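You operate a simulated robot arm through the tools that you are given. There is no shell and no other tool. Be economical: measure what you need, move in short steps, check, and stop when the job is done.

You are at the controls of a simulated two-armed robot. One attempt, no reset.

Task
Bring the line up to 1 bar and leave it holding.
Fine: shut boom and let down valves, set the dial, then boost pump on; pump off after.

It is judged by the outcome, as a careful person would: the job done as asked, and still so three seconds after it is handed in. It fails if anything else is knocked over, pushed out of place, dropped, spilled or broken.

Robot
Two 7-joint arms with three-finger grippers on one trunk, on a base that drives. Base frame: it is fixed to the floor where the robot stands at the start and does not move with it; the origin is under the middle of the robot, x ahead of it, y to its left, z up. Lengths are in cm, angles in rad, forces in N, time in s.
The left shoulder is at the start at [6.8, 15.4, 88], the right one opposite. With the tool pointing down near the work surface each hand reaches from about 26 to 66 cm from the robot's upright axis, wherever it stands, measured 20 degrees to its own side. Places, roughly: boom valve [50, 0, 60]; boost bleed valve [50, -80, 60]; boost pump switch [70, -90, 110]; drain valve [60, -80, 90]; inlet knob [70, 10, 70]; let down valve [50, -70, 60]; main bleed valve [50, -100, 60]; main pump switch [70, -100, 110]; outlet knob [70, 10, 90]; tank valve [50, -110, 60]; test shelf gauge [80, -60, 110]; trim dial four [50, -10, 60]; trim dial one [50, -50, 60]; trim dial three [50, -20, 60]; trim dial two [50, -40, 60]. Payload 2.69 kg a hand.
The tool frame of a hand sits at the grasp point between the pads (the TCP): z along the fingers, y along the line on which they close. The tips reach 2.9 cm beyond it. Largest opening 12 cm; the body of the gripper starts 7.8 cm behind the TCP.
Orientation is that of the tool frame in the base frame, as a unit quaternion [x, y, z, w]. With the fingers straight down and closing along the base's y, the tool's x points along the base's -x, its y along +y and its z along -z.

Tools
- The arms move only by the tool apply_moves. It takes "left_series", "right_series" or both (then of equal length, played together; a hand with none holds still); each is a list of rows, each a list of 7 numbers: the shift along the tool's x, y, z in cm, then the turn, a rotation vector about the tool's x, y, z in rad, then the finger opening in cm, from 0 to 12. In form: [[x, y, z, rx, ry, rz, gripper], ...]. A call has 1 to 8 rows; each row shifts and turns the commanded pose from where the row before left it, along the tool's axes as they then stand. Rows are played at 5 a second. More than 5 cm and 0.15 rad between two rows, or a gripper value outside its range, and nothing of the call is played. A pose out of reach is approached as far as the arm can. The call stops where the force on the tool passes 90 N (or 10 N more than at its start, if that is more) or the arm is blocked; 0.2 s more then pass. The fingers move at their own pace and stop on an object; they squeeze with about 34 N. The grip force told is the motor's: it shows also when the fingers shut on nothing. Time passes only in rows, and 0.2 s behind the last, so rows that do not move let the fingers close. It gives the time, the measured TCP pose, the force on the tool (base axes), the opening and the grip force at its end, in the units of the frame above (readings bear some noise), with the torque about the TCP (base axes, N m) and any sound that the robot's microphone picked up.
- Cameras (640 x 400 px; columns grow to the right, rows downward): "scene" is now at [19.19, -3.84, 104]; the picture's right is [-0.42, -0.91, 0.00], its down [-0.36, 0.16, -0.92] and it looks along [0.83, -0.39, -0.39] (base axes); focal length 214 px, centre (320, 200). "left" rides on the left gripper at [6.3, 0, -10.4] in its tool frame; the picture's right is [0.00, 1.00, 0.00], its down [-0.83, 0.00, -0.56] and it looks along [-0.56, 0.00, 0.83] (tool axes); focal length 275 px, centre (320, 200). "right" rides on the right gripper at [6.3, 0, -10.4] in its tool frame; the picture's right is [0.00, 1.00, 0.00], its down [-0.83, 0.00, -0.56] and it looks along [-0.56, 0.00, 0.83] (tool axes); focal length 275 px, centre (320, 200). There is no depth. A picture from a camera that has moved, and an enlarged one, comes with that camera's place and axes in the base frame and with its lens.
- get_image(camera): a new picture of that camera. The clock stands still meanwhile.
- lift_body(by): slides the trunk up (or, below 0, down) by that many cm; the arms and the scene camera ride with it, the base frame stays. It gives what a move gives, with no picture.
- steer(legs): drives the robot by 1 to 6 legs, each [ahead, left, turn to the left] in cm, cm and rad, along the robot's own axes; the way and the turn of a leg run together, so that a leg with both is an arc; at most 150 cm and 3.142 rad a leg. The arms and the cameras ride along, it lands a little off, and it stops where it bumps. It gives what a move gives.
- head_to(pan, tilt): turns the head with the scene camera to pan (to the left, within 1.396 rad either way) and tilt (down, from -0.506 to 1.204), counted from straight ahead of the robot. It gives what a move gives.
- close_up(camera, box): a new picture of the part [left, top, right, bottom] of that camera's present view, enlarged. The clock stands still meanwhile.
- close_job(): hands the job in; it is judged then, once.

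Work in short steps. Places have to be worked out from the pictures, the camera data and where the tool is seen: move nearer, look again, correct. Check each grasp and each placing, and mend what went wrong. You have 120 turns and 92 pictures in all, those below and enlarged ones among them. Open the grippers and draw the arms clear of the work before you hand the job in, unless the task says otherwise; then end with one line.

The tools are called after "Call:" as name(argument=value, ...) on one line, values as JSON. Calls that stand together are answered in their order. apply_moves: Moves the arms, as the interface text tells. Its arguments: {"type":"object","properties":{"left_series":{"type":"array","items":{"type":"array","items":{"type":"number"}}},"right_series":{"type":"array","items":{"type":"array","items":{"type":"number"}}}},"required":[]} The other tools are called the same way: lift_body (by) slides the trunk up or down; steer (legs) drives the base; head_to (pan, tilt) turns the head that bears the scene camera; get_image (camera) takes a picture; close_up (camera, box) takes an enlarged picture of a part of a camera's view; close_job () hands the job in.

At the start:

```text
time_s: 0.0
left_ee_pos: [34.33, -0.34, 100.02]
left_tcp_rot: [0.0, 1.0, 0.0, 0.001]
left_wrist_force: [0.4, -0.2, -0.5]
left_moment: [0.01, 0.02, -0.02]
left_width: 12.01
left_grasp_force: 0.1
right_ee_pos: [34.89, -38.46, 100.04]
right_tcp_rot: [-0.001, 1.0, -0.001, 0.0]
right_wrist_force: [-0.3, 0.1, -0.7]
right_moment: [0.01, 0.0, -0.01]
right_width: 11.99
right_grasp_force: 0.1
trunk travel left (down, up): [-25.0, 18.8]
robot x, y, heading: [0.02, 0.1, 0.003]
head pan, tilt: [-0.433, 0.405]
```

scene: 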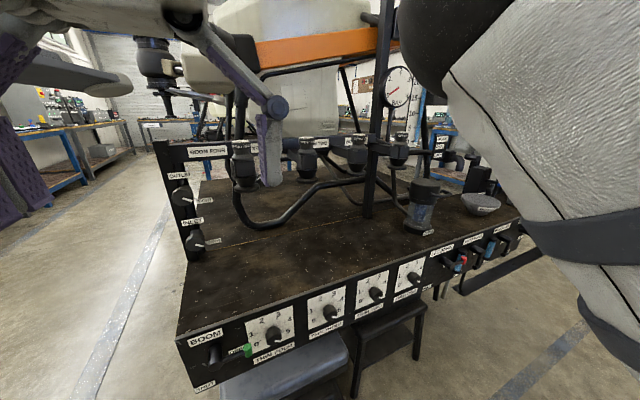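
right: 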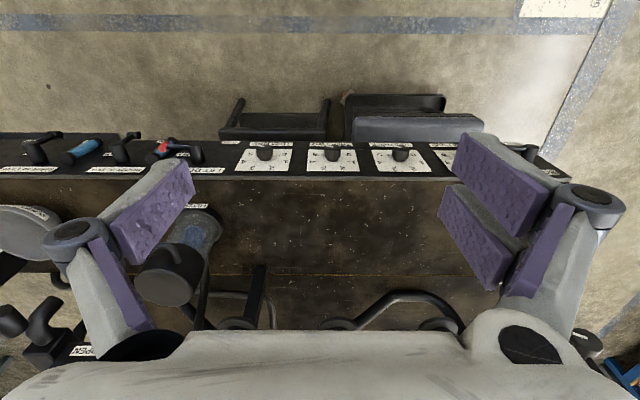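
left: 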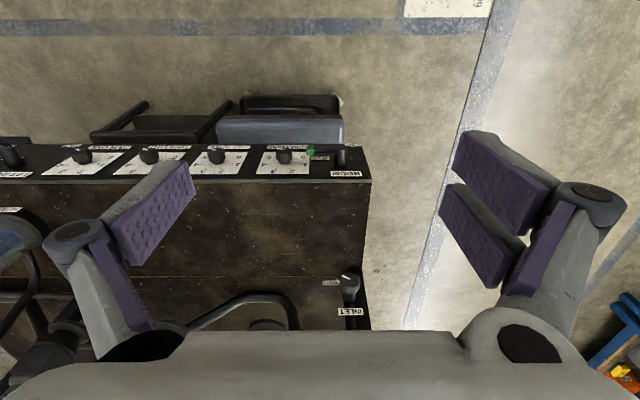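

The panel shows four dials and several valves along the front edge. I'll enlarge the parts I need to read labels.

Call:
close_up(camera="scene", box=[180, 250, 440, 400])

Call:
close_up(camera="scene", box=[380, 150, 540, 300])

Call:
close_up(camera="scene", box=[150, 130, 310, 270])

Call:
close_up(camera="scene", box=[340, 50, 440, 130])

```text
2.46 times, centred on (310, 325) of scene
camera zoom: at [19.19, -3.84, 104.0], right [-0.42, -0.91, 0.0], down [-0.36, 0.16, -0.92], along [0.83, -0.39, -0.39], focal length 528 px, centre (345, -108)
```

zoom: 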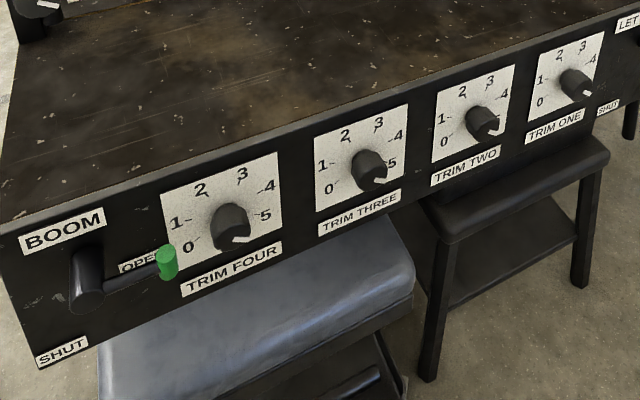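

```text
2.67 times, centred on (460, 225) of scene
camera zoom: at [19.19, -3.84, 104.0], right [-0.42, -0.91, 0.0], down [-0.36, 0.16, -0.92], along [0.83, -0.39, -0.39], focal length 572 px, centre (-53, 133)
```

zoom: 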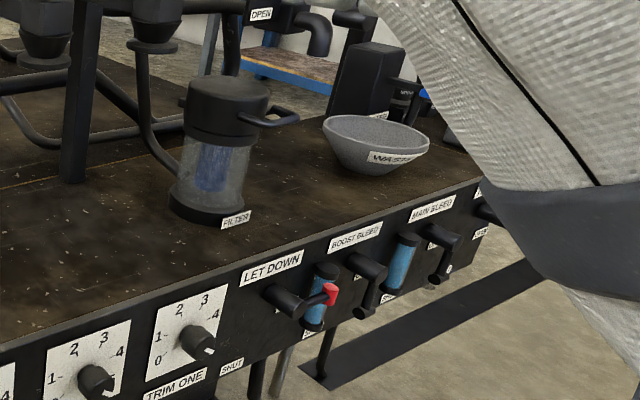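

```text
2.86 times, centred on (230, 200) of scene
camera zoom: at [19.19, -3.84, 104.0], right [-0.42, -0.91, 0.0], down [-0.36, 0.16, -0.92], along [0.83, -0.39, -0.39], focal length 613 px, centre (577, 200)
```

zoom: 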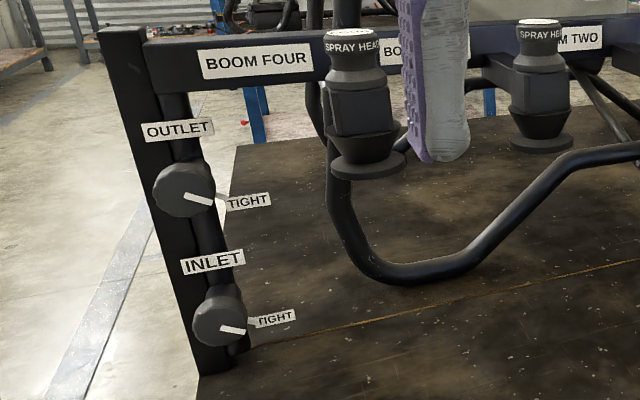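

```text
5.00 times, centred on (390, 90) of scene
camera zoom: at [19.19, -3.84, 104.0], right [-0.42, -0.91, 0.0], down [-0.36, 0.16, -0.92], along [0.83, -0.39, -0.39], focal length 1072 px, centre (-30, 750)
```

zoom: 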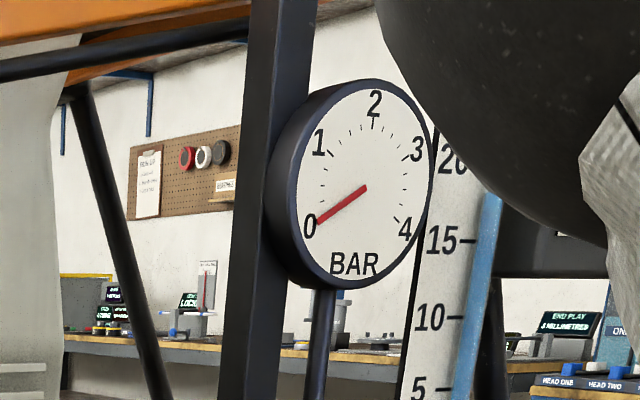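

Handles of boom and let down both look to point at OPEN; the gauge reads 0 and dials sit near 5. I'll drive along to the right to see the rest of the bench.

Call:
steer(legs=[[-12, 0, 0], [0, -70, 0]])

Call:
head_to(pan=-0.1, tilt=0.35)

Call:
get_image(camera="scene")

```text
time_s: 6.7
left_ee_pos: [21.87, -71.29, 99.92]
left_tcp_rot: [0.005, 1.0, 0.001, 0.001]
left_wrist_force: [0.2, 0.2, -0.8]
left_moment: [0.0, 0.01, 0.0]
left_width: 12.02
left_grasp_force: 0.2
right_ee_pos: [22.06, -109.48, 99.94]
right_tcp_rot: [0.005, 1.0, 0.0, 0.0]
right_wrist_force: [-0.3, -0.8, -0.6]
right_moment: [-0.03, -0.02, -0.01]
right_width: 12.0
right_grasp_force: 0.0
trunk travel left (down, up): [-25.0, 18.8]
robot x, y, heading: [-12.4, -70.71, -0.006]
head pan, tilt: [-0.433, 0.405]
```

```text
time_s: 7.5
left_ee_pos: [21.98, -71.33, 100.09]
left_tcp_rot: [0.005, 1.0, -0.001, 0.0]
left_wrist_force: [0.0, -0.5, 0.0]
left_moment: [0.01, -0.02, -0.01]
left_width: 12.02
left_grasp_force: 0.0
right_ee_pos: [22.04, -109.51, 99.99]
right_tcp_rot: [0.005, 1.0, 0.0, 0.0]
right_wrist_force: [1.0, 0.1, -0.6]
right_moment: [0.03, 0.01, 0.01]
right_width: 11.99
right_grasp_force: 0.1
trunk travel left (down, up): [-25.0, 18.8]
robot x, y, heading: [-12.21, -70.48, -0.008]
head pan, tilt: [-0.099, 0.351]
```

```text
84 pictures are left
camera scene: at [7.63, -71.7, 104.49], right [-0.11, -0.99, 0.0], down [-0.34, 0.04, -0.94], along [0.93, -0.1, -0.34], focal length 214 px, centre (320, 200)
```

scene: 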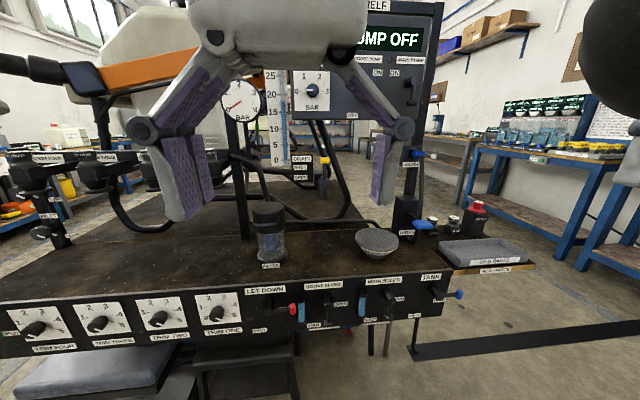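

The test shelf carries a separate BAR dial, pump switches and a display. I'll enlarge these.

Call:
close_up(camera="scene", box=[210, 0, 450, 150])

Call:
close_up(camera="scene", box=[230, 200, 530, 350])

Call:
close_up(camera="scene", box=[260, 130, 440, 240])

```text
2.67 times, centred on (330, 75) of scene
camera zoom: at [7.63, -71.7, 104.49], right [-0.11, -0.99, 0.0], down [-0.34, 0.04, -0.94], along [0.93, -0.1, -0.34], focal length 572 px, centre (293, 533)
```

zoom: 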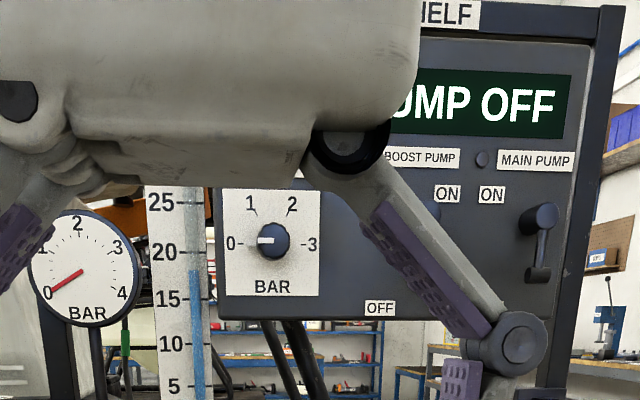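

```text
2.13 times, centred on (380, 275) of scene
camera zoom: at [7.63, -71.7, 104.49], right [-0.11, -0.99, 0.0], down [-0.34, 0.04, -0.94], along [0.93, -0.1, -0.34], focal length 458 px, centre (192, 40)
```

zoom: 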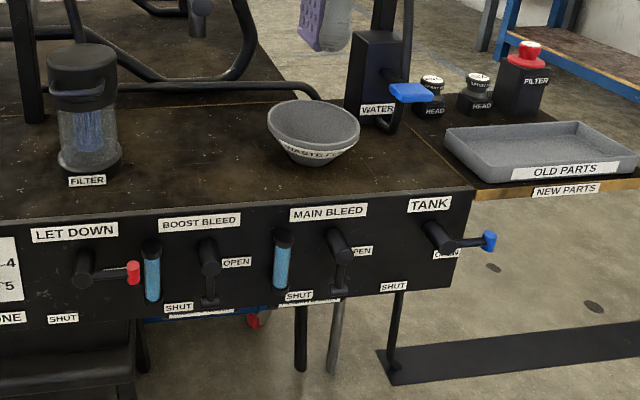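

```text
3.56 times, centred on (350, 185) of scene
camera zoom: at [7.63, -71.7, 104.49], right [-0.11, -0.99, 0.0], down [-0.34, 0.04, -0.94], along [0.93, -0.1, -0.34], focal length 763 px, centre (213, 253)
```

zoom: 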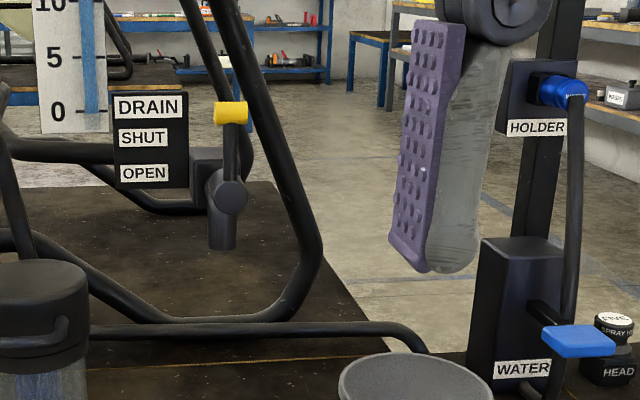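

The BAR dial (at 0) on the shelf is the one to set; the let down pivot is near [50,-63,61] with its lever pointing right (open), both bleeds shut, tank open. I'll lower the trunk and bring the right hand forward, then turn it to point ahead.

Call:
lift_body(by=-18)

Call:
apply_moves(right_series=[[-4, 0, 0, 0, -0.14, 0, 6], [-4, 0, 0, 0, -0.14, 0, 3], [-4, 0, 1, 0, -0.14, 0, 0], [-3, 0, 2, 0, -0.14, 0, 0], [-3, 0, 2, 0, -0.14, 0, 0], [-2, 0, 2, 0, -0.14, 0, 0]])

```text
time_s: 9.5
left_ee_pos: [27.62, -71.34, 76.25]
left_tcp_rot: [0.006, 0.997, -0.001, -0.083]
left_wrist_force: [0.4, 0.6, -0.2]
left_moment: [0.0, -0.01, -0.01]
left_width: 11.98
left_grasp_force: 0.0
right_ee_pos: [28.51, -109.51, 75.28]
right_tcp_rot: [0.005, 0.995, -0.001, -0.097]
right_wrist_force: [0.4, 0.2, 0.8]
right_moment: [-0.01, -0.01, 0.0]
right_width: 12.0
right_grasp_force: 0.0
trunk travel left (down, up): [-7.0, 36.8]
robot x, y, heading: [-11.94, -70.58, -0.01]
head pan, tilt: [-0.099, 0.351]
```

```text
time_s: 10.9
left_ee_pos: [27.61, -71.38, 76.16]
left_tcp_rot: [0.005, 0.997, -0.001, -0.082]
left_wrist_force: [0.1, -0.2, -0.5]
left_moment: [-0.01, 0.01, -0.02]
left_width: 11.98
left_grasp_force: 0.1
right_ee_pos: [50.32, -109.86, 70.6]
right_tcp_rot: [0.004, 0.949, -0.002, 0.317]
right_wrist_force: [0.7, 0.9, 0.5]
right_moment: [-0.03, -0.01, 0.01]
right_width: 0.0
right_grasp_force: 28.7
trunk travel left (down, up): [-7.0, 36.8]
robot x, y, heading: [-12.84, -70.35, -0.013]
head pan, tilt: [-0.099, 0.351]
```

The hand ended near the table edge; I draw it back 14 cm and finish the turn to horizontal.

Call:
apply_moves(right_series=[[3.8, 0, -2.8, 0, 0, 0, 0], [3.8, 0, -2.8, 0, 0, 0, 0], [3.8, 0, -2.8, 0, -0.13, 0, 0], [0, 0, 0, 0, -0.14, 0, 0], [0, 0, 0, 0, -0.14, 0, 0], [0, 0, 0, 0, -0.14, 0, 0], [0, 0, 0, 0, -0.14, 0, 0], [0, 0, 0, 0, -0.14, 0, 0]])

Call:
get_image(camera="scene")

```text
time_s: 12.7
left_ee_pos: [27.68, -71.34, 76.02]
left_tcp_rot: [0.005, 0.997, -0.002, -0.083]
left_wrist_force: [0.6, 1.3, -0.3]
left_moment: [0.02, 0.01, -0.02]
left_width: 12.0
left_grasp_force: 0.1
right_ee_pos: [35.94, -109.68, 70.57]
right_tcp_rot: [0.002, 0.74, -0.004, 0.673]
right_wrist_force: [0.4, 0.3, 0.6]
right_moment: [-0.03, -0.04, -0.01]
right_width: 0.0
right_grasp_force: 28.2
trunk travel left (down, up): [-7.0, 36.8]
robot x, y, heading: [-12.16, -70.65, -0.012]
head pan, tilt: [-0.099, 0.351]
```

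```text
80 pictures are left
camera scene: at [13.8, -71.76, 84.62], right [-0.11, -0.99, 0.0], down [-0.34, 0.04, -0.94], along [0.93, -0.1, -0.34], focal length 214 px, centre (320, 200)
```

scene: 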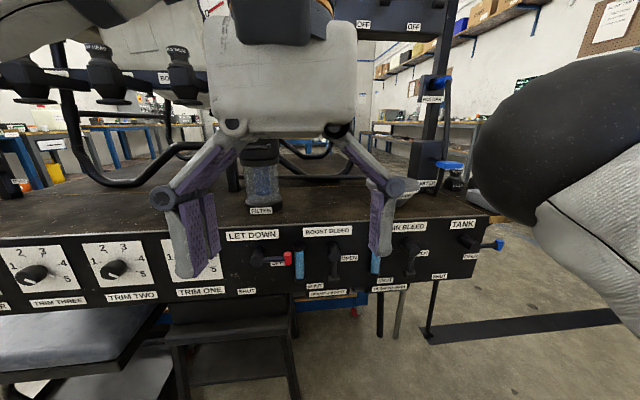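

Left hand blocks the let down valve; I move it 25 cm left and slide the right hand left toward the lever, staying well in front of the panel.

Call:
apply_moves(left_series=[[0, 5, -1, 0, 0, 0, 6], [0, 5, -1, 0, 0, 0, 0], [0, 5, -1, 0, 0, 0, 0], [0, 5, -1, 0, 0, 0, 0], [0, 5, -1, 0, 0, 0, 0], [0, 5, -1, 0, 0, 0, 0]], right_series=[[0, 5, 0, 0, -0.09, 0, 0], [0, 5, 0, 0, 0, 0, 0], [0, 5, 0, 0, 0, 0, 0], [0, 5, 0, 0, 0, 0, 0], [0, 5, 0, 0, 0, 0, 0], [0, 5, 0, 0, 0, 0, 0]])

Call:
apply_moves(right_series=[[1, 5, 0, 0, 0, 0, 0], [2, 4, 0, 0, 0, 0, 0], [0, 0, 2, 0, 0, 0, 0]])

Call:
get_image(camera="scene")

Call:
get_image(camera="right")

```text
refused: row 1 steps farther than a row can; nothing moved
```

```text
refused: row 1 steps farther than a row can; nothing moved
```

```text
79 pictures are left
camera scene: at [13.8, -71.76, 84.62], right [-0.11, -0.99, 0.0], down [-0.34, 0.04, -0.94], along [0.93, -0.1, -0.34], focal length 214 px, centre (320, 200)
```

scene: 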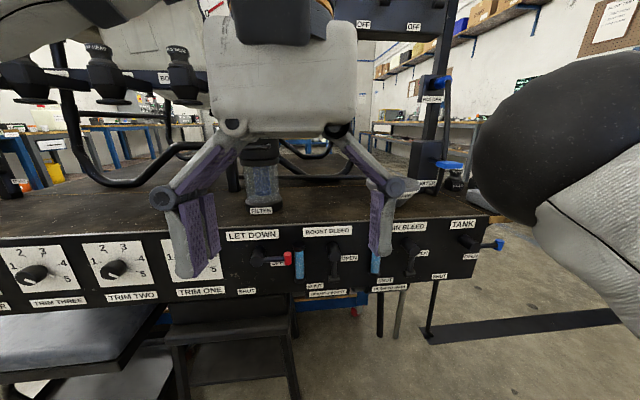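

```text
78 pictures are left
camera right: at [24.91, -109.7, 65.33], right [0.01, 1.0, -0.01], down [-0.47, 0.01, 0.88], along [0.88, 0.0, 0.47], focal length 275 px, centre (320, 200)
```

right: 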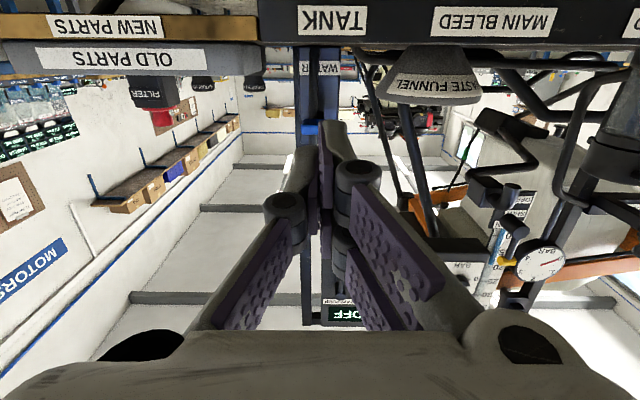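

Steps must total 5 cm at most; I resend with smaller rows.

Call:
apply_moves(left_series=[[0, 4.8, -1, 0, 0, 0, 6], [0, 4.8, -1, 0, 0, 0, 0], [0, 4.8, -1, 0, 0, 0, 0], [0, 4.8, -1, 0, 0, 0, 0], [0, 4.8, -1, 0, 0, 0, 0], [0, 4.8, -1, 0, 0, 0, 0]], right_series=[[0, 4.9, 0, 0, -0.09, 0, 0], [0, 4.9, 0, 0, 0, 0, 0], [0, 4.9, 0, 0, 0, 0, 0], [0, 4.9, 0, 0, 0, 0, 0], [0, 4.9, 0, 0, 0, 0, 0], [0, 4.9, 0, 0, 0, 0, 0]])

Call:
apply_moves(right_series=[[1, 4.5, 0, 0, 0, 0, 0], [2, 4, 0, 0, 0, 0, 0], [0, 1, 2, 0, 0, 0, 0]])

Call:
get_image(camera="scene")

```text
time_s: 14.1
left_ee_pos: [28.04, -47.32, 69.21]
left_tcp_rot: [0.005, 0.997, -0.002, -0.081]
left_wrist_force: [-0.3, -0.5, 0.0]
left_moment: [0.02, 0.03, 0.01]
left_width: 0.0
left_grasp_force: 28.5
left hand out of reach, approached as far as the arm can: row 1, 2, 3, 4, 5, 6
right_ee_pos: [40.2, -105.31, 67.5]
right_tcp_rot: [0.002, 0.708, -0.003, 0.706]
right_wrist_force: [-0.1, -0.6, -0.1]
right_moment: [0.02, 0.03, 0.04]
right_width: 0.0
right_grasp_force: 28.8
right hand out of reach, approached as far as the arm can: row 1, 2, 3, 4, 5, 6
trunk travel left (down, up): [-7.0, 36.8]
robot x, y, heading: [-12.34, -70.81, -0.008]
head pan, tilt: [-0.099, 0.351]
```

```text
time_s: 14.9
left_ee_pos: [28.0, -47.34, 69.41]
left_tcp_rot: [0.005, 0.997, -0.003, -0.083]
left_wrist_force: [-0.4, -0.5, 0.0]
left_moment: [0.01, 0.02, 0.0]
left_width: 0.01
left_grasp_force: 28.5
right_ee_pos: [41.8, -105.49, 67.26]
right_tcp_rot: [0.001, 0.711, -0.003, 0.703]
right_wrist_force: [-0.2, -0.1, -0.3]
right_moment: [0.0, -0.01, 0.01]
right_width: 0.01
right_grasp_force: 28.6
right hand out of reach, approached as far as the arm can: row 1, 2, 3
trunk travel left (down, up): [-7.0, 36.8]
robot x, y, heading: [-12.45, -70.96, -0.009]
head pan, tilt: [-0.099, 0.351]
```

```text
77 pictures are left
camera scene: at [13.81, -71.75, 84.61], right [-0.11, -0.99, 0.0], down [-0.34, 0.04, -0.94], along [0.93, -0.1, -0.34], focal length 214 px, centre (320, 200)
```

scene: 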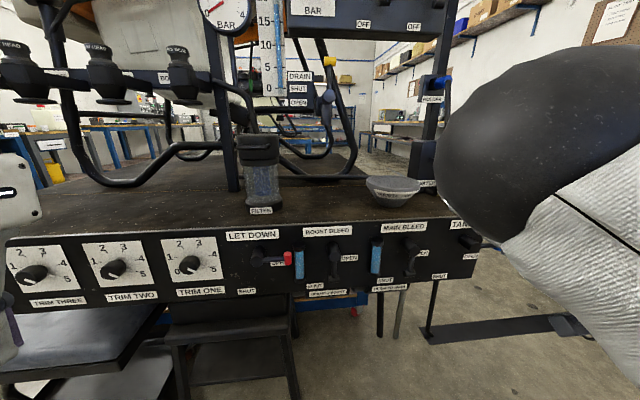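

The right arm can't reach that far inward; instead I'll back off slightly and strafe left so the hand stands in front of the lever tip.

Call:
steer(legs=[[-4, 0, 0], [0, 36, 0]])

Call:
get_image(camera="scene")

Call:
get_image(camera="right")

```text
time_s: 18.7
left_ee_pos: [24.58, -11.82, 69.33]
left_tcp_rot: [0.008, 0.997, -0.001, -0.083]
left_wrist_force: [0.1, 0.4, 0.8]
left_moment: [-0.02, 0.01, 0.02]
left_width: 0.02
left_grasp_force: 28.8
right_ee_pos: [38.13, -70.12, 67.29]
right_tcp_rot: [0.002, 0.711, -0.004, 0.703]
right_wrist_force: [-0.1, -0.4, -0.1]
right_moment: [0.0, 0.02, -0.04]
right_width: 0.0
right_grasp_force: 28.3
trunk travel left (down, up): [-7.0, 36.8]
robot x, y, heading: [-16.17, -34.89, -0.012]
head pan, tilt: [-0.099, 0.351]
```

```text
76 pictures are left
camera scene: at [10.36, -36.27, 84.61], right [-0.11, -0.99, 0.0], down [-0.34, 0.04, -0.94], along [0.93, -0.11, -0.34], focal length 214 px, centre (320, 200)
```

scene: 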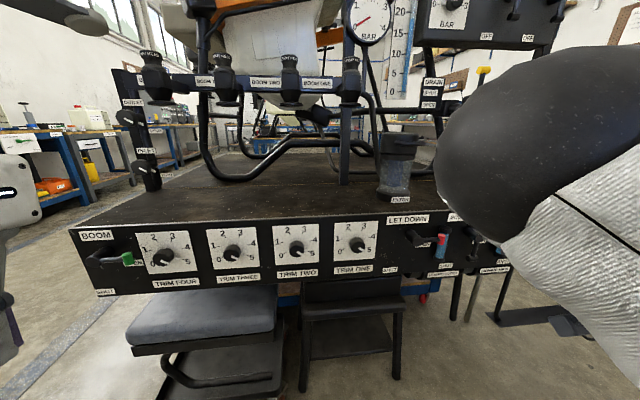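

```text
75 pictures are left
camera right: at [27.58, -70.13, 61.2], right [0.01, 1.0, -0.01], down [-0.55, 0.01, 0.84], along [0.84, 0.0, 0.55], focal length 275 px, centre (320, 200)
```

right: 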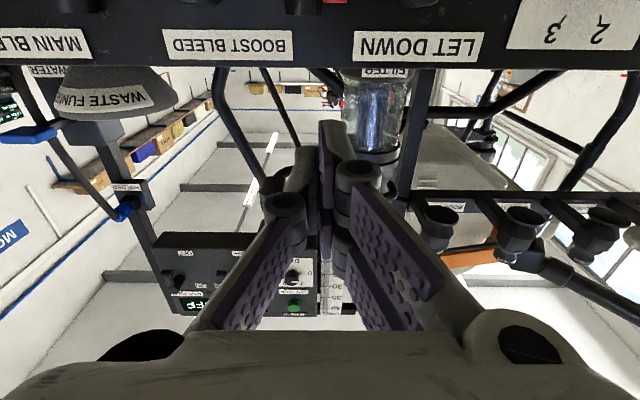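

The red lever tip is about [48.5,-69,59.7], just below and ahead of the hand. I move 2.5 cm down, 2 cm left and forward until the tips are over the lever.

Call:
apply_moves(right_series=[[1.4, 1, 0, 0, 0, 0, 0], [1.4, 1, 0, 0, 0, 0, 0], [0, 0, 3, 0, 0, 0, 0], [0, 0, 3, 0, 0, 0, 0]])

Call:
get_image(camera="right")

```text
time_s: 19.7
left_ee_pos: [24.64, -11.86, 69.23]
left_tcp_rot: [0.008, 0.997, -0.001, -0.083]
left_wrist_force: [-0.2, -0.4, -0.4]
left_moment: [-0.02, 0.0, -0.01]
left_width: 0.0
left_grasp_force: 28.7
right_ee_pos: [42.74, -71.76, 65.24]
right_tcp_rot: [0.0, 0.713, -0.002, 0.702]
right_wrist_force: [0.0, -0.2, -0.8]
right_moment: [0.04, -0.01, -0.01]
right_width: 0.01
right_grasp_force: 28.3
right hand out of reach, approached as far as the arm can: row 1, 2, 3, 4
trunk travel left (down, up): [-7.0, 36.8]
robot x, y, heading: [-15.62, -34.78, -0.014]
head pan, tilt: [-0.099, 0.351]
```

```text
74 pictures are left
camera right: at [32.17, -71.89, 59.29], right [0.0, 1.0, -0.01], down [-0.54, 0.01, 0.84], along [0.84, 0.0, 0.54], focal length 275 px, centre (320, 200)
```

right: 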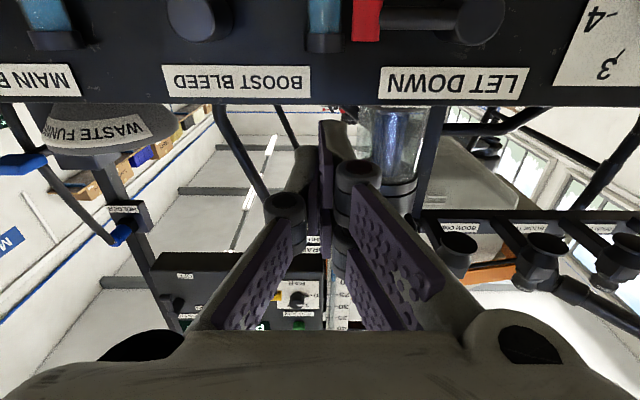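

The red cap is at about [48.5,-69.7,59]. The arm is cramped, so I back the base off and then extend the hand forward.

Call:
steer(legs=[[-14, 0, 0], [0, -8, 0]])

Call:
apply_moves(right_series=[[0, 2, 4, 0, 0, 0, 0], [0, 2, 4, 0, 0, 0, 0], [0, 2, 0, 0, 0, 0, 0], [0, 2, 0, 0, 0, 0, 0]])

```text
time_s: 21.9
left_ee_pos: [10.59, -19.58, 69.28]
left_tcp_rot: [0.006, 0.997, -0.002, -0.083]
left_wrist_force: [-1.2, 0.5, 0.9]
left_moment: [-0.03, 0.04, -0.02]
left_width: 0.0
left_grasp_force: 29.1
right_ee_pos: [28.95, -79.38, 65.39]
right_tcp_rot: [-0.001, 0.712, -0.001, 0.702]
right_wrist_force: [-1.2, 0.4, -0.1]
right_moment: [0.01, -0.01, -0.02]
right_width: 0.0
right_grasp_force: 27.9
trunk travel left (down, up): [-7.0, 36.8]
robot x, y, heading: [-29.78, -42.84, -0.015]
head pan, tilt: [-0.099, 0.351]
```

```text
time_s: 22.9
left_ee_pos: [10.52, -19.6, 69.22]
left_tcp_rot: [0.004, 0.997, -0.002, -0.083]
left_wrist_force: [-0.2, -0.5, 0.3]
left_moment: [0.02, 0.0, 0.03]
left_width: 0.0
left_grasp_force: 28.8
right_ee_pos: [30.46, -79.09, 65.57]
right_tcp_rot: [-0.005, 0.714, 0.003, 0.7]
right_wrist_force: [-0.7, -0.3, 0.3]
right_moment: [-0.01, 0.02, 0.04]
right_width: 0.0
right_grasp_force: 28.6
right hand out of reach, approached as far as the arm can: row 1, 2, 3, 4
trunk travel left (down, up): [-7.0, 36.8]
robot x, y, heading: [-30.21, -43.11, -0.01]
head pan, tilt: [-0.099, 0.351]
```

Still limited; I test going outward and forward separately to find the free direction.

Call:
apply_moves(right_series=[[0, 0, 3, 0, 0, 0, 0], [0, 0, 3, 0, 0, 0, 0]])

Call:
apply_moves(right_series=[[-3, 0, 0, 0, 0, 0, 0], [-3, 0, 0, 0, 0, 0, 0]])

Call:
apply_moves(right_series=[[0, -3, 0, 0, 0, 0, 0], [0, -3, 0, 0, 0, 0, 0]])

Call:
get_image(camera="scene")

```text
time_s: 23.5
left_ee_pos: [10.54, -19.61, 69.23]
left_tcp_rot: [0.005, 0.997, -0.001, -0.083]
left_wrist_force: [0.0, -0.2, 0.2]
left_moment: [0.01, 0.0, -0.02]
left_width: 0.0
left_grasp_force: 28.9
right_ee_pos: [37.04, -79.34, 65.7]
right_tcp_rot: [-0.004, 0.714, 0.002, 0.7]
right_wrist_force: [0.7, 0.5, -1.3]
right_moment: [0.02, 0.02, -0.01]
right_width: 0.0
right_grasp_force: 28.5
right hand out of reach, approached as far as the arm can: row 2
trunk travel left (down, up): [-7.0, 36.8]
robot x, y, heading: [-29.86, -42.7, -0.01]
head pan, tilt: [-0.099, 0.351]
```

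```text
time_s: 24.1
left_ee_pos: [10.39, -19.68, 69.37]
left_tcp_rot: [0.006, 0.997, -0.002, -0.083]
left_wrist_force: [-0.8, 0.0, 0.0]
left_moment: [0.04, 0.0, 0.02]
left_width: 0.0
left_grasp_force: 28.6
right_ee_pos: [37.06, -79.38, 71.83]
right_tcp_rot: [-0.001, 0.713, -0.001, 0.702]
right_wrist_force: [-0.1, 0.2, 1.1]
right_moment: [-0.02, 0.03, 0.0]
right_width: 0.01
right_grasp_force: 28.3
trunk travel left (down, up): [-7.0, 36.8]
robot x, y, heading: [-29.61, -42.76, -0.014]
head pan, tilt: [-0.099, 0.351]
```

```text
time_s: 24.7
left_ee_pos: [10.46, -19.55, 69.2]
left_tcp_rot: [0.005, 0.997, -0.001, -0.083]
left_wrist_force: [-0.4, -0.4, -0.1]
left_moment: [-0.02, -0.02, 0.0]
left_width: 0.0
left_grasp_force: 28.5
right_ee_pos: [37.08, -85.3, 71.9]
right_tcp_rot: [-0.002, 0.713, 0.0, 0.702]
right_wrist_force: [-0.1, -0.5, 0.0]
right_moment: [0.0, -0.01, -0.03]
right_width: 0.0
right_grasp_force: 28.2
trunk travel left (down, up): [-7.0, 36.8]
robot x, y, heading: [-29.82, -42.89, -0.009]
head pan, tilt: [-0.099, 0.351]
```

```text
73 pictures are left
camera scene: at [-3.65, -44.02, 84.61], right [-0.11, -0.99, 0.0], down [-0.34, 0.04, -0.94], along [0.93, -0.1, -0.34], focal length 214 px, centre (320, 200)
```

scene: 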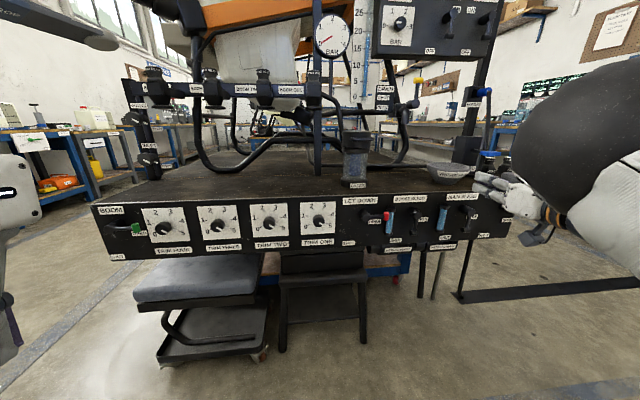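

Low horizontal poses are the limit. I'll pitch the tool 45° down, which should reach lower, and bring it left toward the lever.

Call:
apply_moves(right_series=[[0, 0, 0, 0, 0.14, 0, 0], [0, 0, 0, 0, 0.14, 0, 0], [0, 0, 0, 0, 0.14, 0, 0], [0, 0, 0, 0, 0.14, 0, 0], [0, 0, 0, 0, 0.14, 0, 0]])

Call:
apply_moves(right_series=[[3, 0, 3, 0, 0, 0, 0], [0, 4, 0, 0, 0, 0, 0], [0, 4, 0, 0, 0, 0, 0], [0, 4, 0, 0, 0, 0, 0]])

Call:
get_image(camera="right")

```text
time_s: 25.9
left_ee_pos: [10.54, -19.58, 69.21]
left_tcp_rot: [0.004, 0.997, -0.001, -0.083]
left_wrist_force: [-0.2, -0.7, -0.3]
left_moment: [-0.02, -0.05, -0.01]
left_width: 0.0
left_grasp_force: 28.6
right_ee_pos: [37.16, -85.34, 71.62]
right_tcp_rot: [0.001, 0.91, -0.002, 0.414]
right_wrist_force: [0.3, 0.3, 0.3]
right_moment: [-0.01, 0.0, 0.01]
right_width: 0.03
right_grasp_force: 29.1
trunk travel left (down, up): [-7.0, 36.8]
robot x, y, heading: [-29.78, -42.94, -0.008]
head pan, tilt: [-0.099, 0.351]
```

```text
time_s: 26.9
left_ee_pos: [10.47, -19.6, 69.28]
left_tcp_rot: [0.005, 0.997, -0.002, -0.083]
left_wrist_force: [-0.6, -0.1, 0.9]
left_moment: [0.01, 0.02, -0.01]
left_width: 0.0
left_grasp_force: 28.5
right_ee_pos: [39.68, -76.18, 67.21]
right_tcp_rot: [0.0, 0.91, -0.001, 0.415]
right_wrist_force: [-0.2, 0.4, 0.5]
right_moment: [-0.01, 0.01, 0.0]
right_width: 0.0
right_grasp_force: 28.8
right hand out of reach, approached as far as the arm can: row 3, 4
trunk travel left (down, up): [-7.0, 36.8]
robot x, y, heading: [-29.91, -42.8, -0.006]
head pan, tilt: [-0.099, 0.351]
```

```text
72 pictures are left
camera right: at [27.63, -76.31, 69.42], right [0.0, 1.0, -0.01], down [0.13, 0.01, 0.99], along [0.99, 0.0, -0.13], focal length 275 px, centre (320, 200)
```

right: 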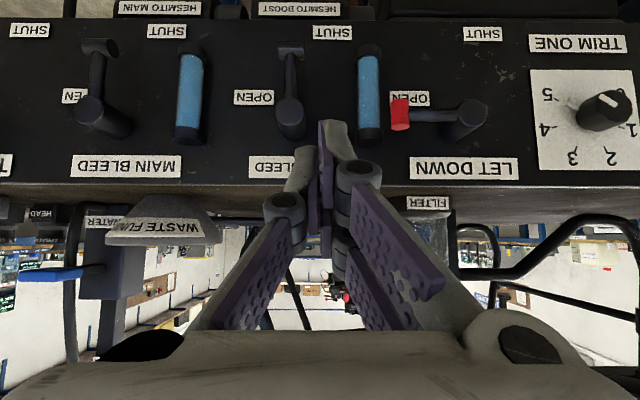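

Clear view now: red cap at about [48.5,-70,59.7], hub at about y=-64. I strafe left 9 cm and forward 4 cm, keeping the hand above the lever.

Call:
steer(legs=[[0, 9.5, 0], [4, 0, 0]])

Call:
apply_moves(right_series=[[0, -1, 0, 0, 0, 0, 0], [-1, 0, 2, 0, 0, 0, 0]])

Call:
get_image(camera="right")

```text
time_s: 28.8
left_ee_pos: [14.53, -9.9, 69.32]
left_tcp_rot: [0.003, 0.997, -0.002, -0.083]
left_wrist_force: [0.4, 0.5, -1.2]
left_moment: [0.02, 0.01, -0.01]
left_width: 0.01
left_grasp_force: 28.5
right_ee_pos: [43.65, -66.44, 67.26]
right_tcp_rot: [-0.002, 0.91, -0.001, 0.414]
right_wrist_force: [-0.2, 0.7, 0.2]
right_moment: [-0.01, 0.01, -0.03]
right_width: 0.0
right_grasp_force: 28.7
trunk travel left (down, up): [-7.0, 36.8]
robot x, y, heading: [-25.71, -33.12, -0.004]
head pan, tilt: [-0.099, 0.351]
```

```text
time_s: 29.4
left_ee_pos: [14.51, -9.94, 69.26]
left_tcp_rot: [0.003, 0.997, -0.001, -0.083]
left_wrist_force: [0.6, 1.4, -0.3]
left_moment: [0.02, 0.04, 0.01]
left_width: 0.02
left_grasp_force: 29.0
right_ee_pos: [45.84, -67.62, 66.82]
right_tcp_rot: [-0.003, 0.91, 0.001, 0.414]
right_wrist_force: [-0.1, 0.0, 0.3]
right_moment: [0.02, 0.03, 0.03]
right_width: 0.01
right_grasp_force: 28.3
trunk travel left (down, up): [-7.0, 36.8]
robot x, y, heading: [-25.66, -33.63, -0.005]
head pan, tilt: [-0.099, 0.351]
```

```text
71 pictures are left
camera right: at [33.84, -67.74, 68.9], right [-0.01, 1.0, -0.01], down [0.13, 0.01, 0.99], along [0.99, 0.01, -0.13], focal length 275 px, centre (320, 200)
```

right: 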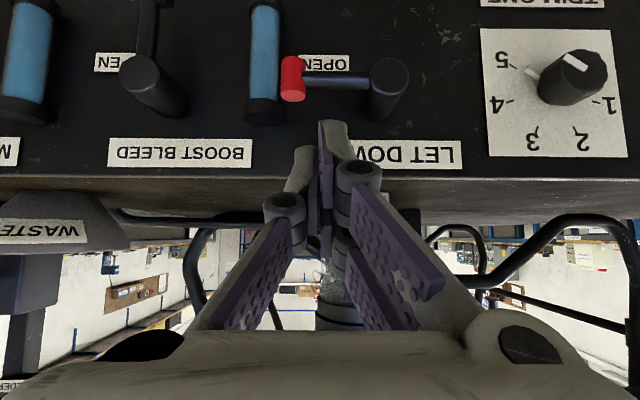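

Triangulated: cap [50.5,-69.4,58.7], hub y≈-63.4. I move the closed tips to just above the lever, then check.

Call:
apply_moves(right_series=[[-1.1, -0.4, 3.5, 0, 0, 0, 0], [1.0, 0, 0.9, 0, 0, 0, 0]])

Call:
get_image(camera="right")

```text
time_s: 30.0
left_ee_pos: [14.48, -9.85, 69.23]
left_tcp_rot: [0.003, 0.997, -0.001, -0.082]
left_wrist_force: [-0.4, -0.8, -0.3]
left_moment: [0.01, -0.02, 0.0]
left_width: 0.01
left_grasp_force: 28.7
right_ee_pos: [49.42, -67.89, 63.88]
right_tcp_rot: [-0.002, 0.91, 0.0, 0.414]
right_wrist_force: [0.5, -0.1, 0.3]
right_moment: [-0.02, -0.04, -0.02]
right_width: 0.02
right_grasp_force: 28.4
trunk travel left (down, up): [-7.0, 36.8]
robot x, y, heading: [-25.71, -32.99, -0.007]
head pan, tilt: [-0.099, 0.351]
```

```text
70 pictures are left
camera right: at [37.36, -67.96, 65.99], right [-0.01, 1.0, -0.01], down [0.13, 0.01, 0.99], along [0.99, 0.01, -0.13], focal length 275 px, centre (320, 200)
```

right: 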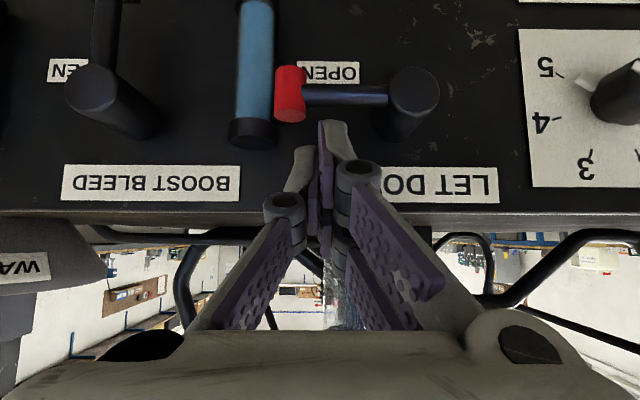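

The tips sit right above the lever between cap and hub. I now press down and sweep left along the arc.

Call:
apply_moves(right_series=[[0.75, -0.3, 0.66, 0, 0, 0, 0], [1.96, -0.2, 1.71, 0, 0, 0, 0], [0.9, 0.5, 0.79, 0, 0, 0, 0], [0.9, 0.6, 0.79, 0, 0, 0, 0], [1.13, 2.0, 0.99, 0, 0, 0, 0], [0.15, 1.0, 0.13, 0, 0, 0, 0]])

Call:
get_image(camera="right")

```text
time_s: 31.4
left_ee_pos: [14.52, -10.34, 69.48]
left_tcp_rot: [0.006, 0.997, -0.001, -0.082]
left_wrist_force: [0.2, -0.7, 1.1]
left_moment: [0.0, 0.0, -0.04]
left_width: 0.02
left_grasp_force: 28.7
right_ee_pos: [49.02, -65.5, 56.25]
right_tcp_rot: [0.007, 0.909, -0.009, 0.417]
right_wrist_force: [-0.3, -51.0, 10.6]
right_moment: [0.93, -0.02, -0.4]
right_width: 0.0
right_grasp_force: 28.2
trunk travel left (down, up): [-7.0, 36.8]
robot x, y, heading: [-25.92, -33.38, -0.014]
head pan, tilt: [-0.099, 0.351]
```

```text
69 pictures are left
camera right: at [36.98, -65.45, 58.41], right [0.02, 1.0, -0.01], down [0.12, 0.01, 0.99], along [0.99, -0.02, -0.12], focal length 275 px, centre (320, 200)
```

right: 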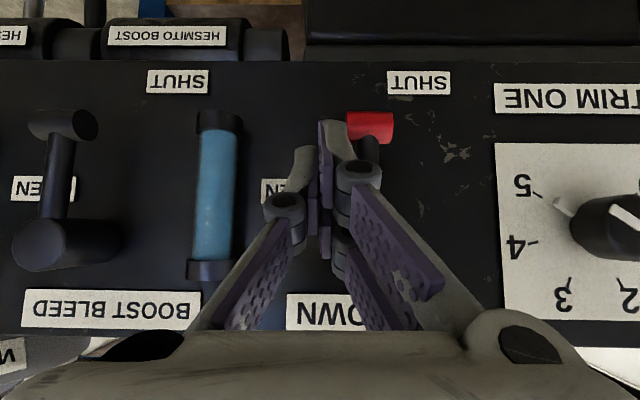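

The lever is down against its stop (51 N side force). I back off and check.

Call:
apply_moves(right_series=[[0, -1.5, 0, 0, 0, 0, 0], [0, 0, -4, 0, 0, 0, 0], [0, 0, -4, 0, 0, 0, 0]])

Call:
get_image(camera="right")

```text
time_s: 32.2
left_ee_pos: [14.47, -9.89, 69.18]
left_tcp_rot: [0.003, 0.997, -0.001, -0.082]
left_wrist_force: [0.3, 0.6, 0.8]
left_moment: [0.03, 0.03, 0.02]
left_width: 0.01
left_grasp_force: 28.5
right_ee_pos: [43.18, -65.49, 61.47]
right_tcp_rot: [-0.004, 0.91, 0.001, 0.415]
right_wrist_force: [1.0, 0.5, 0.4]
right_moment: [-0.02, -0.02, 0.03]
right_width: 0.02
right_grasp_force: 29.1
right hand out of reach, approached as far as the arm can: row 3
trunk travel left (down, up): [-7.0, 36.8]
robot x, y, heading: [-25.79, -33.13, -0.011]
head pan, tilt: [-0.099, 0.351]
```

```text
68 pictures are left
camera right: at [31.2, -65.72, 63.69], right [-0.01, 1.0, 0.0], down [0.12, 0.01, 0.99], along [0.99, 0.01, -0.13], focal length 275 px, centre (320, 200)
```

right: 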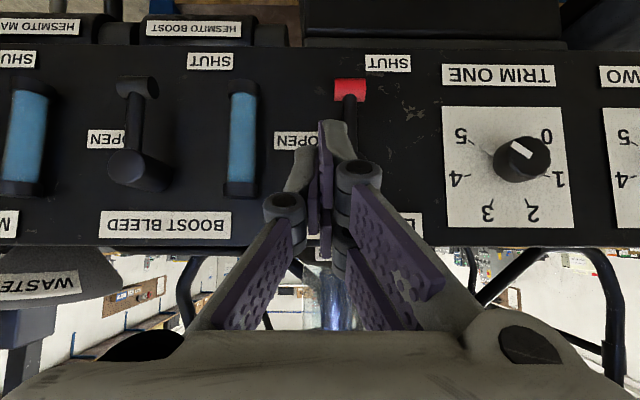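

Let down is fully shut. Next the boom valve (cap near y=-2.6, hub near y=2.5): back off a little and strafe left 64 cm.

Call:
steer(legs=[[-5, 0, 0], [0, 63, 0]])

Call:
apply_moves(right_series=[[-2.2, 0, -2, 0, 0, 0, 0], [-1, 0, 0, 0, 0, 0, 0]])

Call:
get_image(camera="right")

```text
time_s: 38.0
left_ee_pos: [9.41, 54.0, 69.26]
left_tcp_rot: [-0.002, 0.996, -0.002, -0.084]
left_wrist_force: [-0.1, 0.1, 0.2]
left_moment: [0.01, 0.0, -0.02]
left_width: 0.0
left_grasp_force: 28.4
right_ee_pos: [38.59, -1.48, 61.53]
right_tcp_rot: [-0.007, 0.91, 0.002, 0.414]
right_wrist_force: [0.4, -1.0, -0.2]
right_moment: [0.0, 0.0, 0.02]
right_width: 0.02
right_grasp_force: 28.8
trunk travel left (down, up): [-7.0, 36.8]
robot x, y, heading: [-30.67, 30.19, 0.002]
head pan, tilt: [-0.099, 0.351]
```

```text
time_s: 38.6
left_ee_pos: [9.42, 54.02, 69.19]
left_tcp_rot: [-0.001, 0.997, -0.001, -0.083]
left_wrist_force: [0.3, 0.4, 0.4]
left_moment: [0.0, -0.03, -0.03]
left_width: 0.01
left_grasp_force: 29.1
right_ee_pos: [39.43, -2.13, 64.93]
right_tcp_rot: [-0.006, 0.91, 0.003, 0.414]
right_wrist_force: [-0.2, -0.8, -0.2]
right_moment: [0.0, -0.06, 0.0]
right_width: 0.02
right_grasp_force: 28.5
right hand out of reach, approached as far as the arm can: row 1
trunk travel left (down, up): [-7.0, 36.8]
robot x, y, heading: [-30.22, 30.11, -0.001]
head pan, tilt: [-0.099, 0.351]
```

```text
67 pictures are left
camera right: at [27.48, -2.4, 67.1], right [-0.02, 1.0, 0.0], down [0.13, 0.01, 0.99], along [0.99, 0.02, -0.13], focal length 275 px, centre (320, 200)
```

right: 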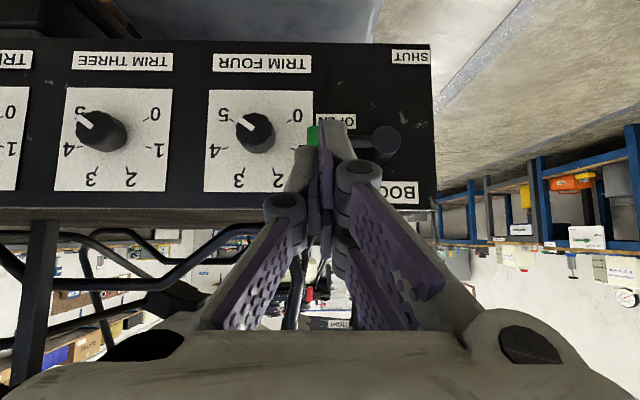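

Cap is at about [50.5,-2.7,58.6], hub y≈3. Approach to just above the lever, as before.

Call:
steer(legs=[[4, 0, 0]])

Call:
apply_moves(right_series=[[-1.64, 0.2, 2.55, 0, 0, 0, 0], [-1.64, 0.2, 2.55, 0, 0, 0, 0]])

Call:
get_image(camera="right")

```text
time_s: 39.5
left_ee_pos: [13.46, 53.8, 69.28]
left_tcp_rot: [-0.002, 0.997, -0.002, -0.083]
left_wrist_force: [-0.2, -0.3, 0.6]
left_moment: [0.02, 0.03, 0.03]
left_width: 0.0
left_grasp_force: 29.0
right_ee_pos: [43.49, -2.29, 64.92]
right_tcp_rot: [-0.007, 0.91, 0.003, 0.414]
right_wrist_force: [-1.1, 0.0, 0.4]
right_moment: [0.05, -0.01, -0.01]
right_width: 0.0
right_grasp_force: 28.4
trunk travel left (down, up): [-7.0, 36.8]
robot x, y, heading: [-26.95, 29.93, 0.002]
head pan, tilt: [-0.099, 0.351]
```

```text
time_s: 40.1
left_ee_pos: [13.42, 53.92, 69.12]
left_tcp_rot: [-0.001, 0.997, -0.002, -0.083]
left_wrist_force: [0.1, -0.9, 0.2]
left_moment: [0.02, -0.03, -0.01]
left_width: 0.01
left_grasp_force: 28.5
right_ee_pos: [49.49, -1.67, 63.91]
right_tcp_rot: [-0.008, 0.91, 0.003, 0.415]
right_wrist_force: [0.7, 0.3, 0.3]
right_moment: [0.0, 0.01, -0.01]
right_width: 0.0
right_grasp_force: 29.1
trunk travel left (down, up): [-7.0, 36.8]
robot x, y, heading: [-26.92, 30.16, 0.001]
head pan, tilt: [-0.099, 0.351]
```

```text
66 pictures are left
camera right: at [37.45, -1.94, 66.17], right [-0.02, 1.0, 0.0], down [0.13, 0.01, 0.99], along [0.99, 0.02, -0.13], focal length 275 px, centre (320, 200)
```

right: 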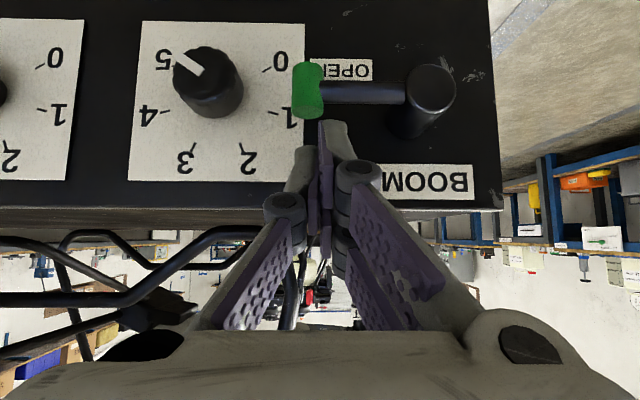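

Same geometry, about 0.7 cm off; I press and sweep with a matching correction.

Call:
apply_moves(right_series=[[0.75, 0.4, 0.66, 0, 0, 0, 0], [1.96, -0.1, 1.71, 0, 0, 0, 0], [0.9, 0.5, 0.79, 0, 0, 0, 0], [0.9, 0.6, 0.79, 0, 0, 0, 0], [1.13, 2.0, 0.99, 0, 0, 0, 0], [0.15, 1.1, 0.13, 0, 0, 0, 0]])

Call:
get_image(camera="right")

```text
time_s: 41.5
left_ee_pos: [13.42, 53.53, 69.27]
left_tcp_rot: [0.001, 0.997, -0.001, -0.082]
left_wrist_force: [-0.2, 0.6, 0.4]
left_moment: [0.02, -0.02, -0.01]
left_width: 0.0
left_grasp_force: 28.6
right_ee_pos: [49.38, 1.03, 56.6]
right_tcp_rot: [0.004, 0.909, -0.008, 0.417]
right_wrist_force: [-0.1, -55.9, 9.6]
right_moment: [1.26, -0.04, -0.27]
right_width: 0.0
right_grasp_force: 28.4
trunk travel left (down, up): [-7.0, 36.8]
robot x, y, heading: [-26.8, 30.1, -0.005]
head pan, tilt: [-0.099, 0.351]
```

```text
65 pictures are left
camera right: at [37.34, 1.27, 58.69], right [0.01, 1.0, -0.01], down [0.12, 0.01, 0.99], along [0.99, -0.01, -0.12], focal length 275 px, centre (320, 200)
```

right: 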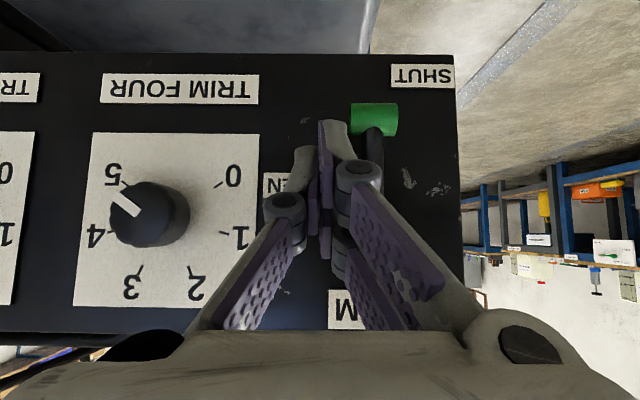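

Boom lever is at its stop. Back off and verify.

Call:
apply_moves(right_series=[[0, -1.5, 0, 0, 0, 0, 0], [-1.2, 0, -3, 0, 0, 0, 0], [-2.5, 0, -3, 0, 0, 0, 0]])

Call:
get_image(camera="right")

Call:
close_up(camera="scene", box=[200, 0, 640, 275])

```text
time_s: 42.3
left_ee_pos: [13.25, 54.08, 69.22]
left_tcp_rot: [-0.001, 0.996, -0.001, -0.084]
left_wrist_force: [-0.5, -0.5, -0.8]
left_moment: [0.02, 0.01, 0.03]
left_width: 0.0
left_grasp_force: 29.1
right_ee_pos: [47.53, 2.1, 62.97]
right_tcp_rot: [-0.01, 0.91, 0.005, 0.414]
right_wrist_force: [-0.3, -0.1, 0.5]
right_moment: [0.04, 0.0, 0.0]
right_width: 0.01
right_grasp_force: 28.2
trunk travel left (down, up): [-7.0, 36.8]
robot x, y, heading: [-26.69, 30.41, 0.004]
head pan, tilt: [-0.099, 0.351]
```

```text
64 pictures are left
camera right: at [35.51, 1.65, 65.15], right [-0.03, 1.0, 0.0], down [0.13, 0.01, 0.99], along [0.99, 0.02, -0.13], focal length 275 px, centre (320, 200)
```

right: 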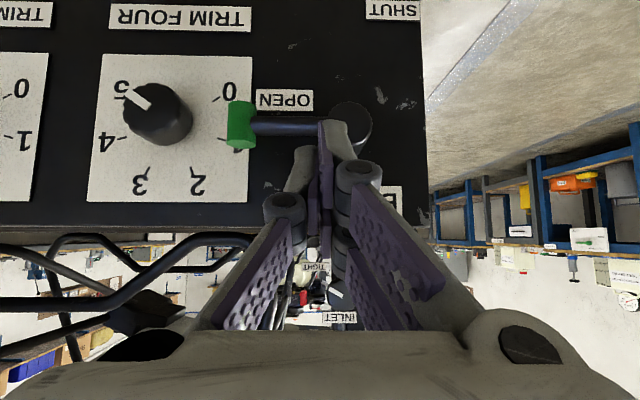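

```text
1.45 times, centred on (420, 138) of scene
camera zoom: at [-0.48, 29.47, 84.62], right [-0.1, -1.0, 0.0], down [-0.34, 0.03, -0.94], along [0.93, -0.09, -0.34], focal length 312 px, centre (174, 291)
```

zoom: 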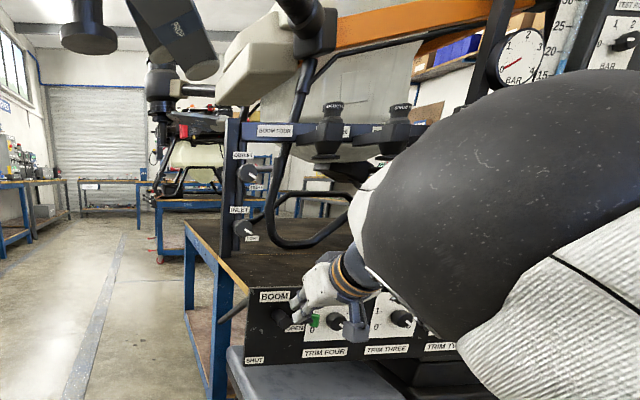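

The boom lever is back at OPEN – it was dragged or sprang back as I withdrew. I'll reposition above it and repeat, this time checking before withdrawing.

Call:
apply_moves(right_series=[[-0.75, 0, -0.66, 0, 0, 0, 0], [0, -1.7, 0, 0, 0, 0, 0], [0, -1.7, 0, 0, 0, 0, 0], [-1.2, 0, 1.5, 0, 0, 0, 0]])

Call:
get_image(camera="right")

```text
time_s: 43.3
left_ee_pos: [13.42, 54.04, 69.24]
left_tcp_rot: [-0.002, 0.997, -0.002, -0.082]
left_wrist_force: [0.8, 0.3, 0.0]
left_moment: [0.03, 0.02, -0.01]
left_width: 0.0
left_grasp_force: 28.0
right_ee_pos: [49.25, -2.26, 64.09]
right_tcp_rot: [-0.008, 0.91, 0.002, 0.413]
right_wrist_force: [-0.1, 0.3, 0.1]
right_moment: [-0.02, 0.02, -0.01]
right_width: 0.04
right_grasp_force: 28.6
trunk travel left (down, up): [-7.0, 36.8]
robot x, y, heading: [-26.37, 30.34, 0.004]
head pan, tilt: [-0.099, 0.351]
```

```text
62 pictures are left
camera right: at [37.18, -2.47, 66.22], right [-0.02, 1.0, -0.01], down [0.13, 0.01, 0.99], along [0.99, 0.02, -0.13], focal length 275 px, centre (320, 200)
```

right: 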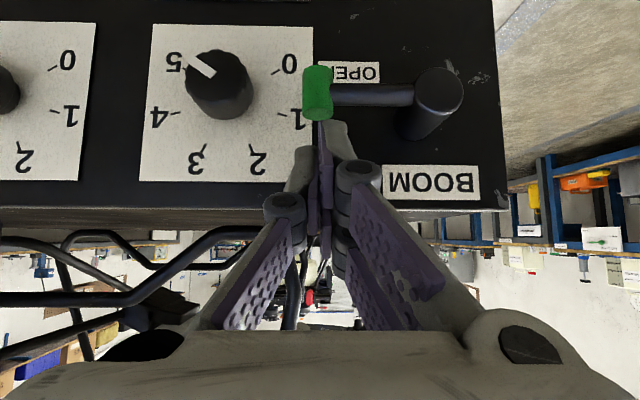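

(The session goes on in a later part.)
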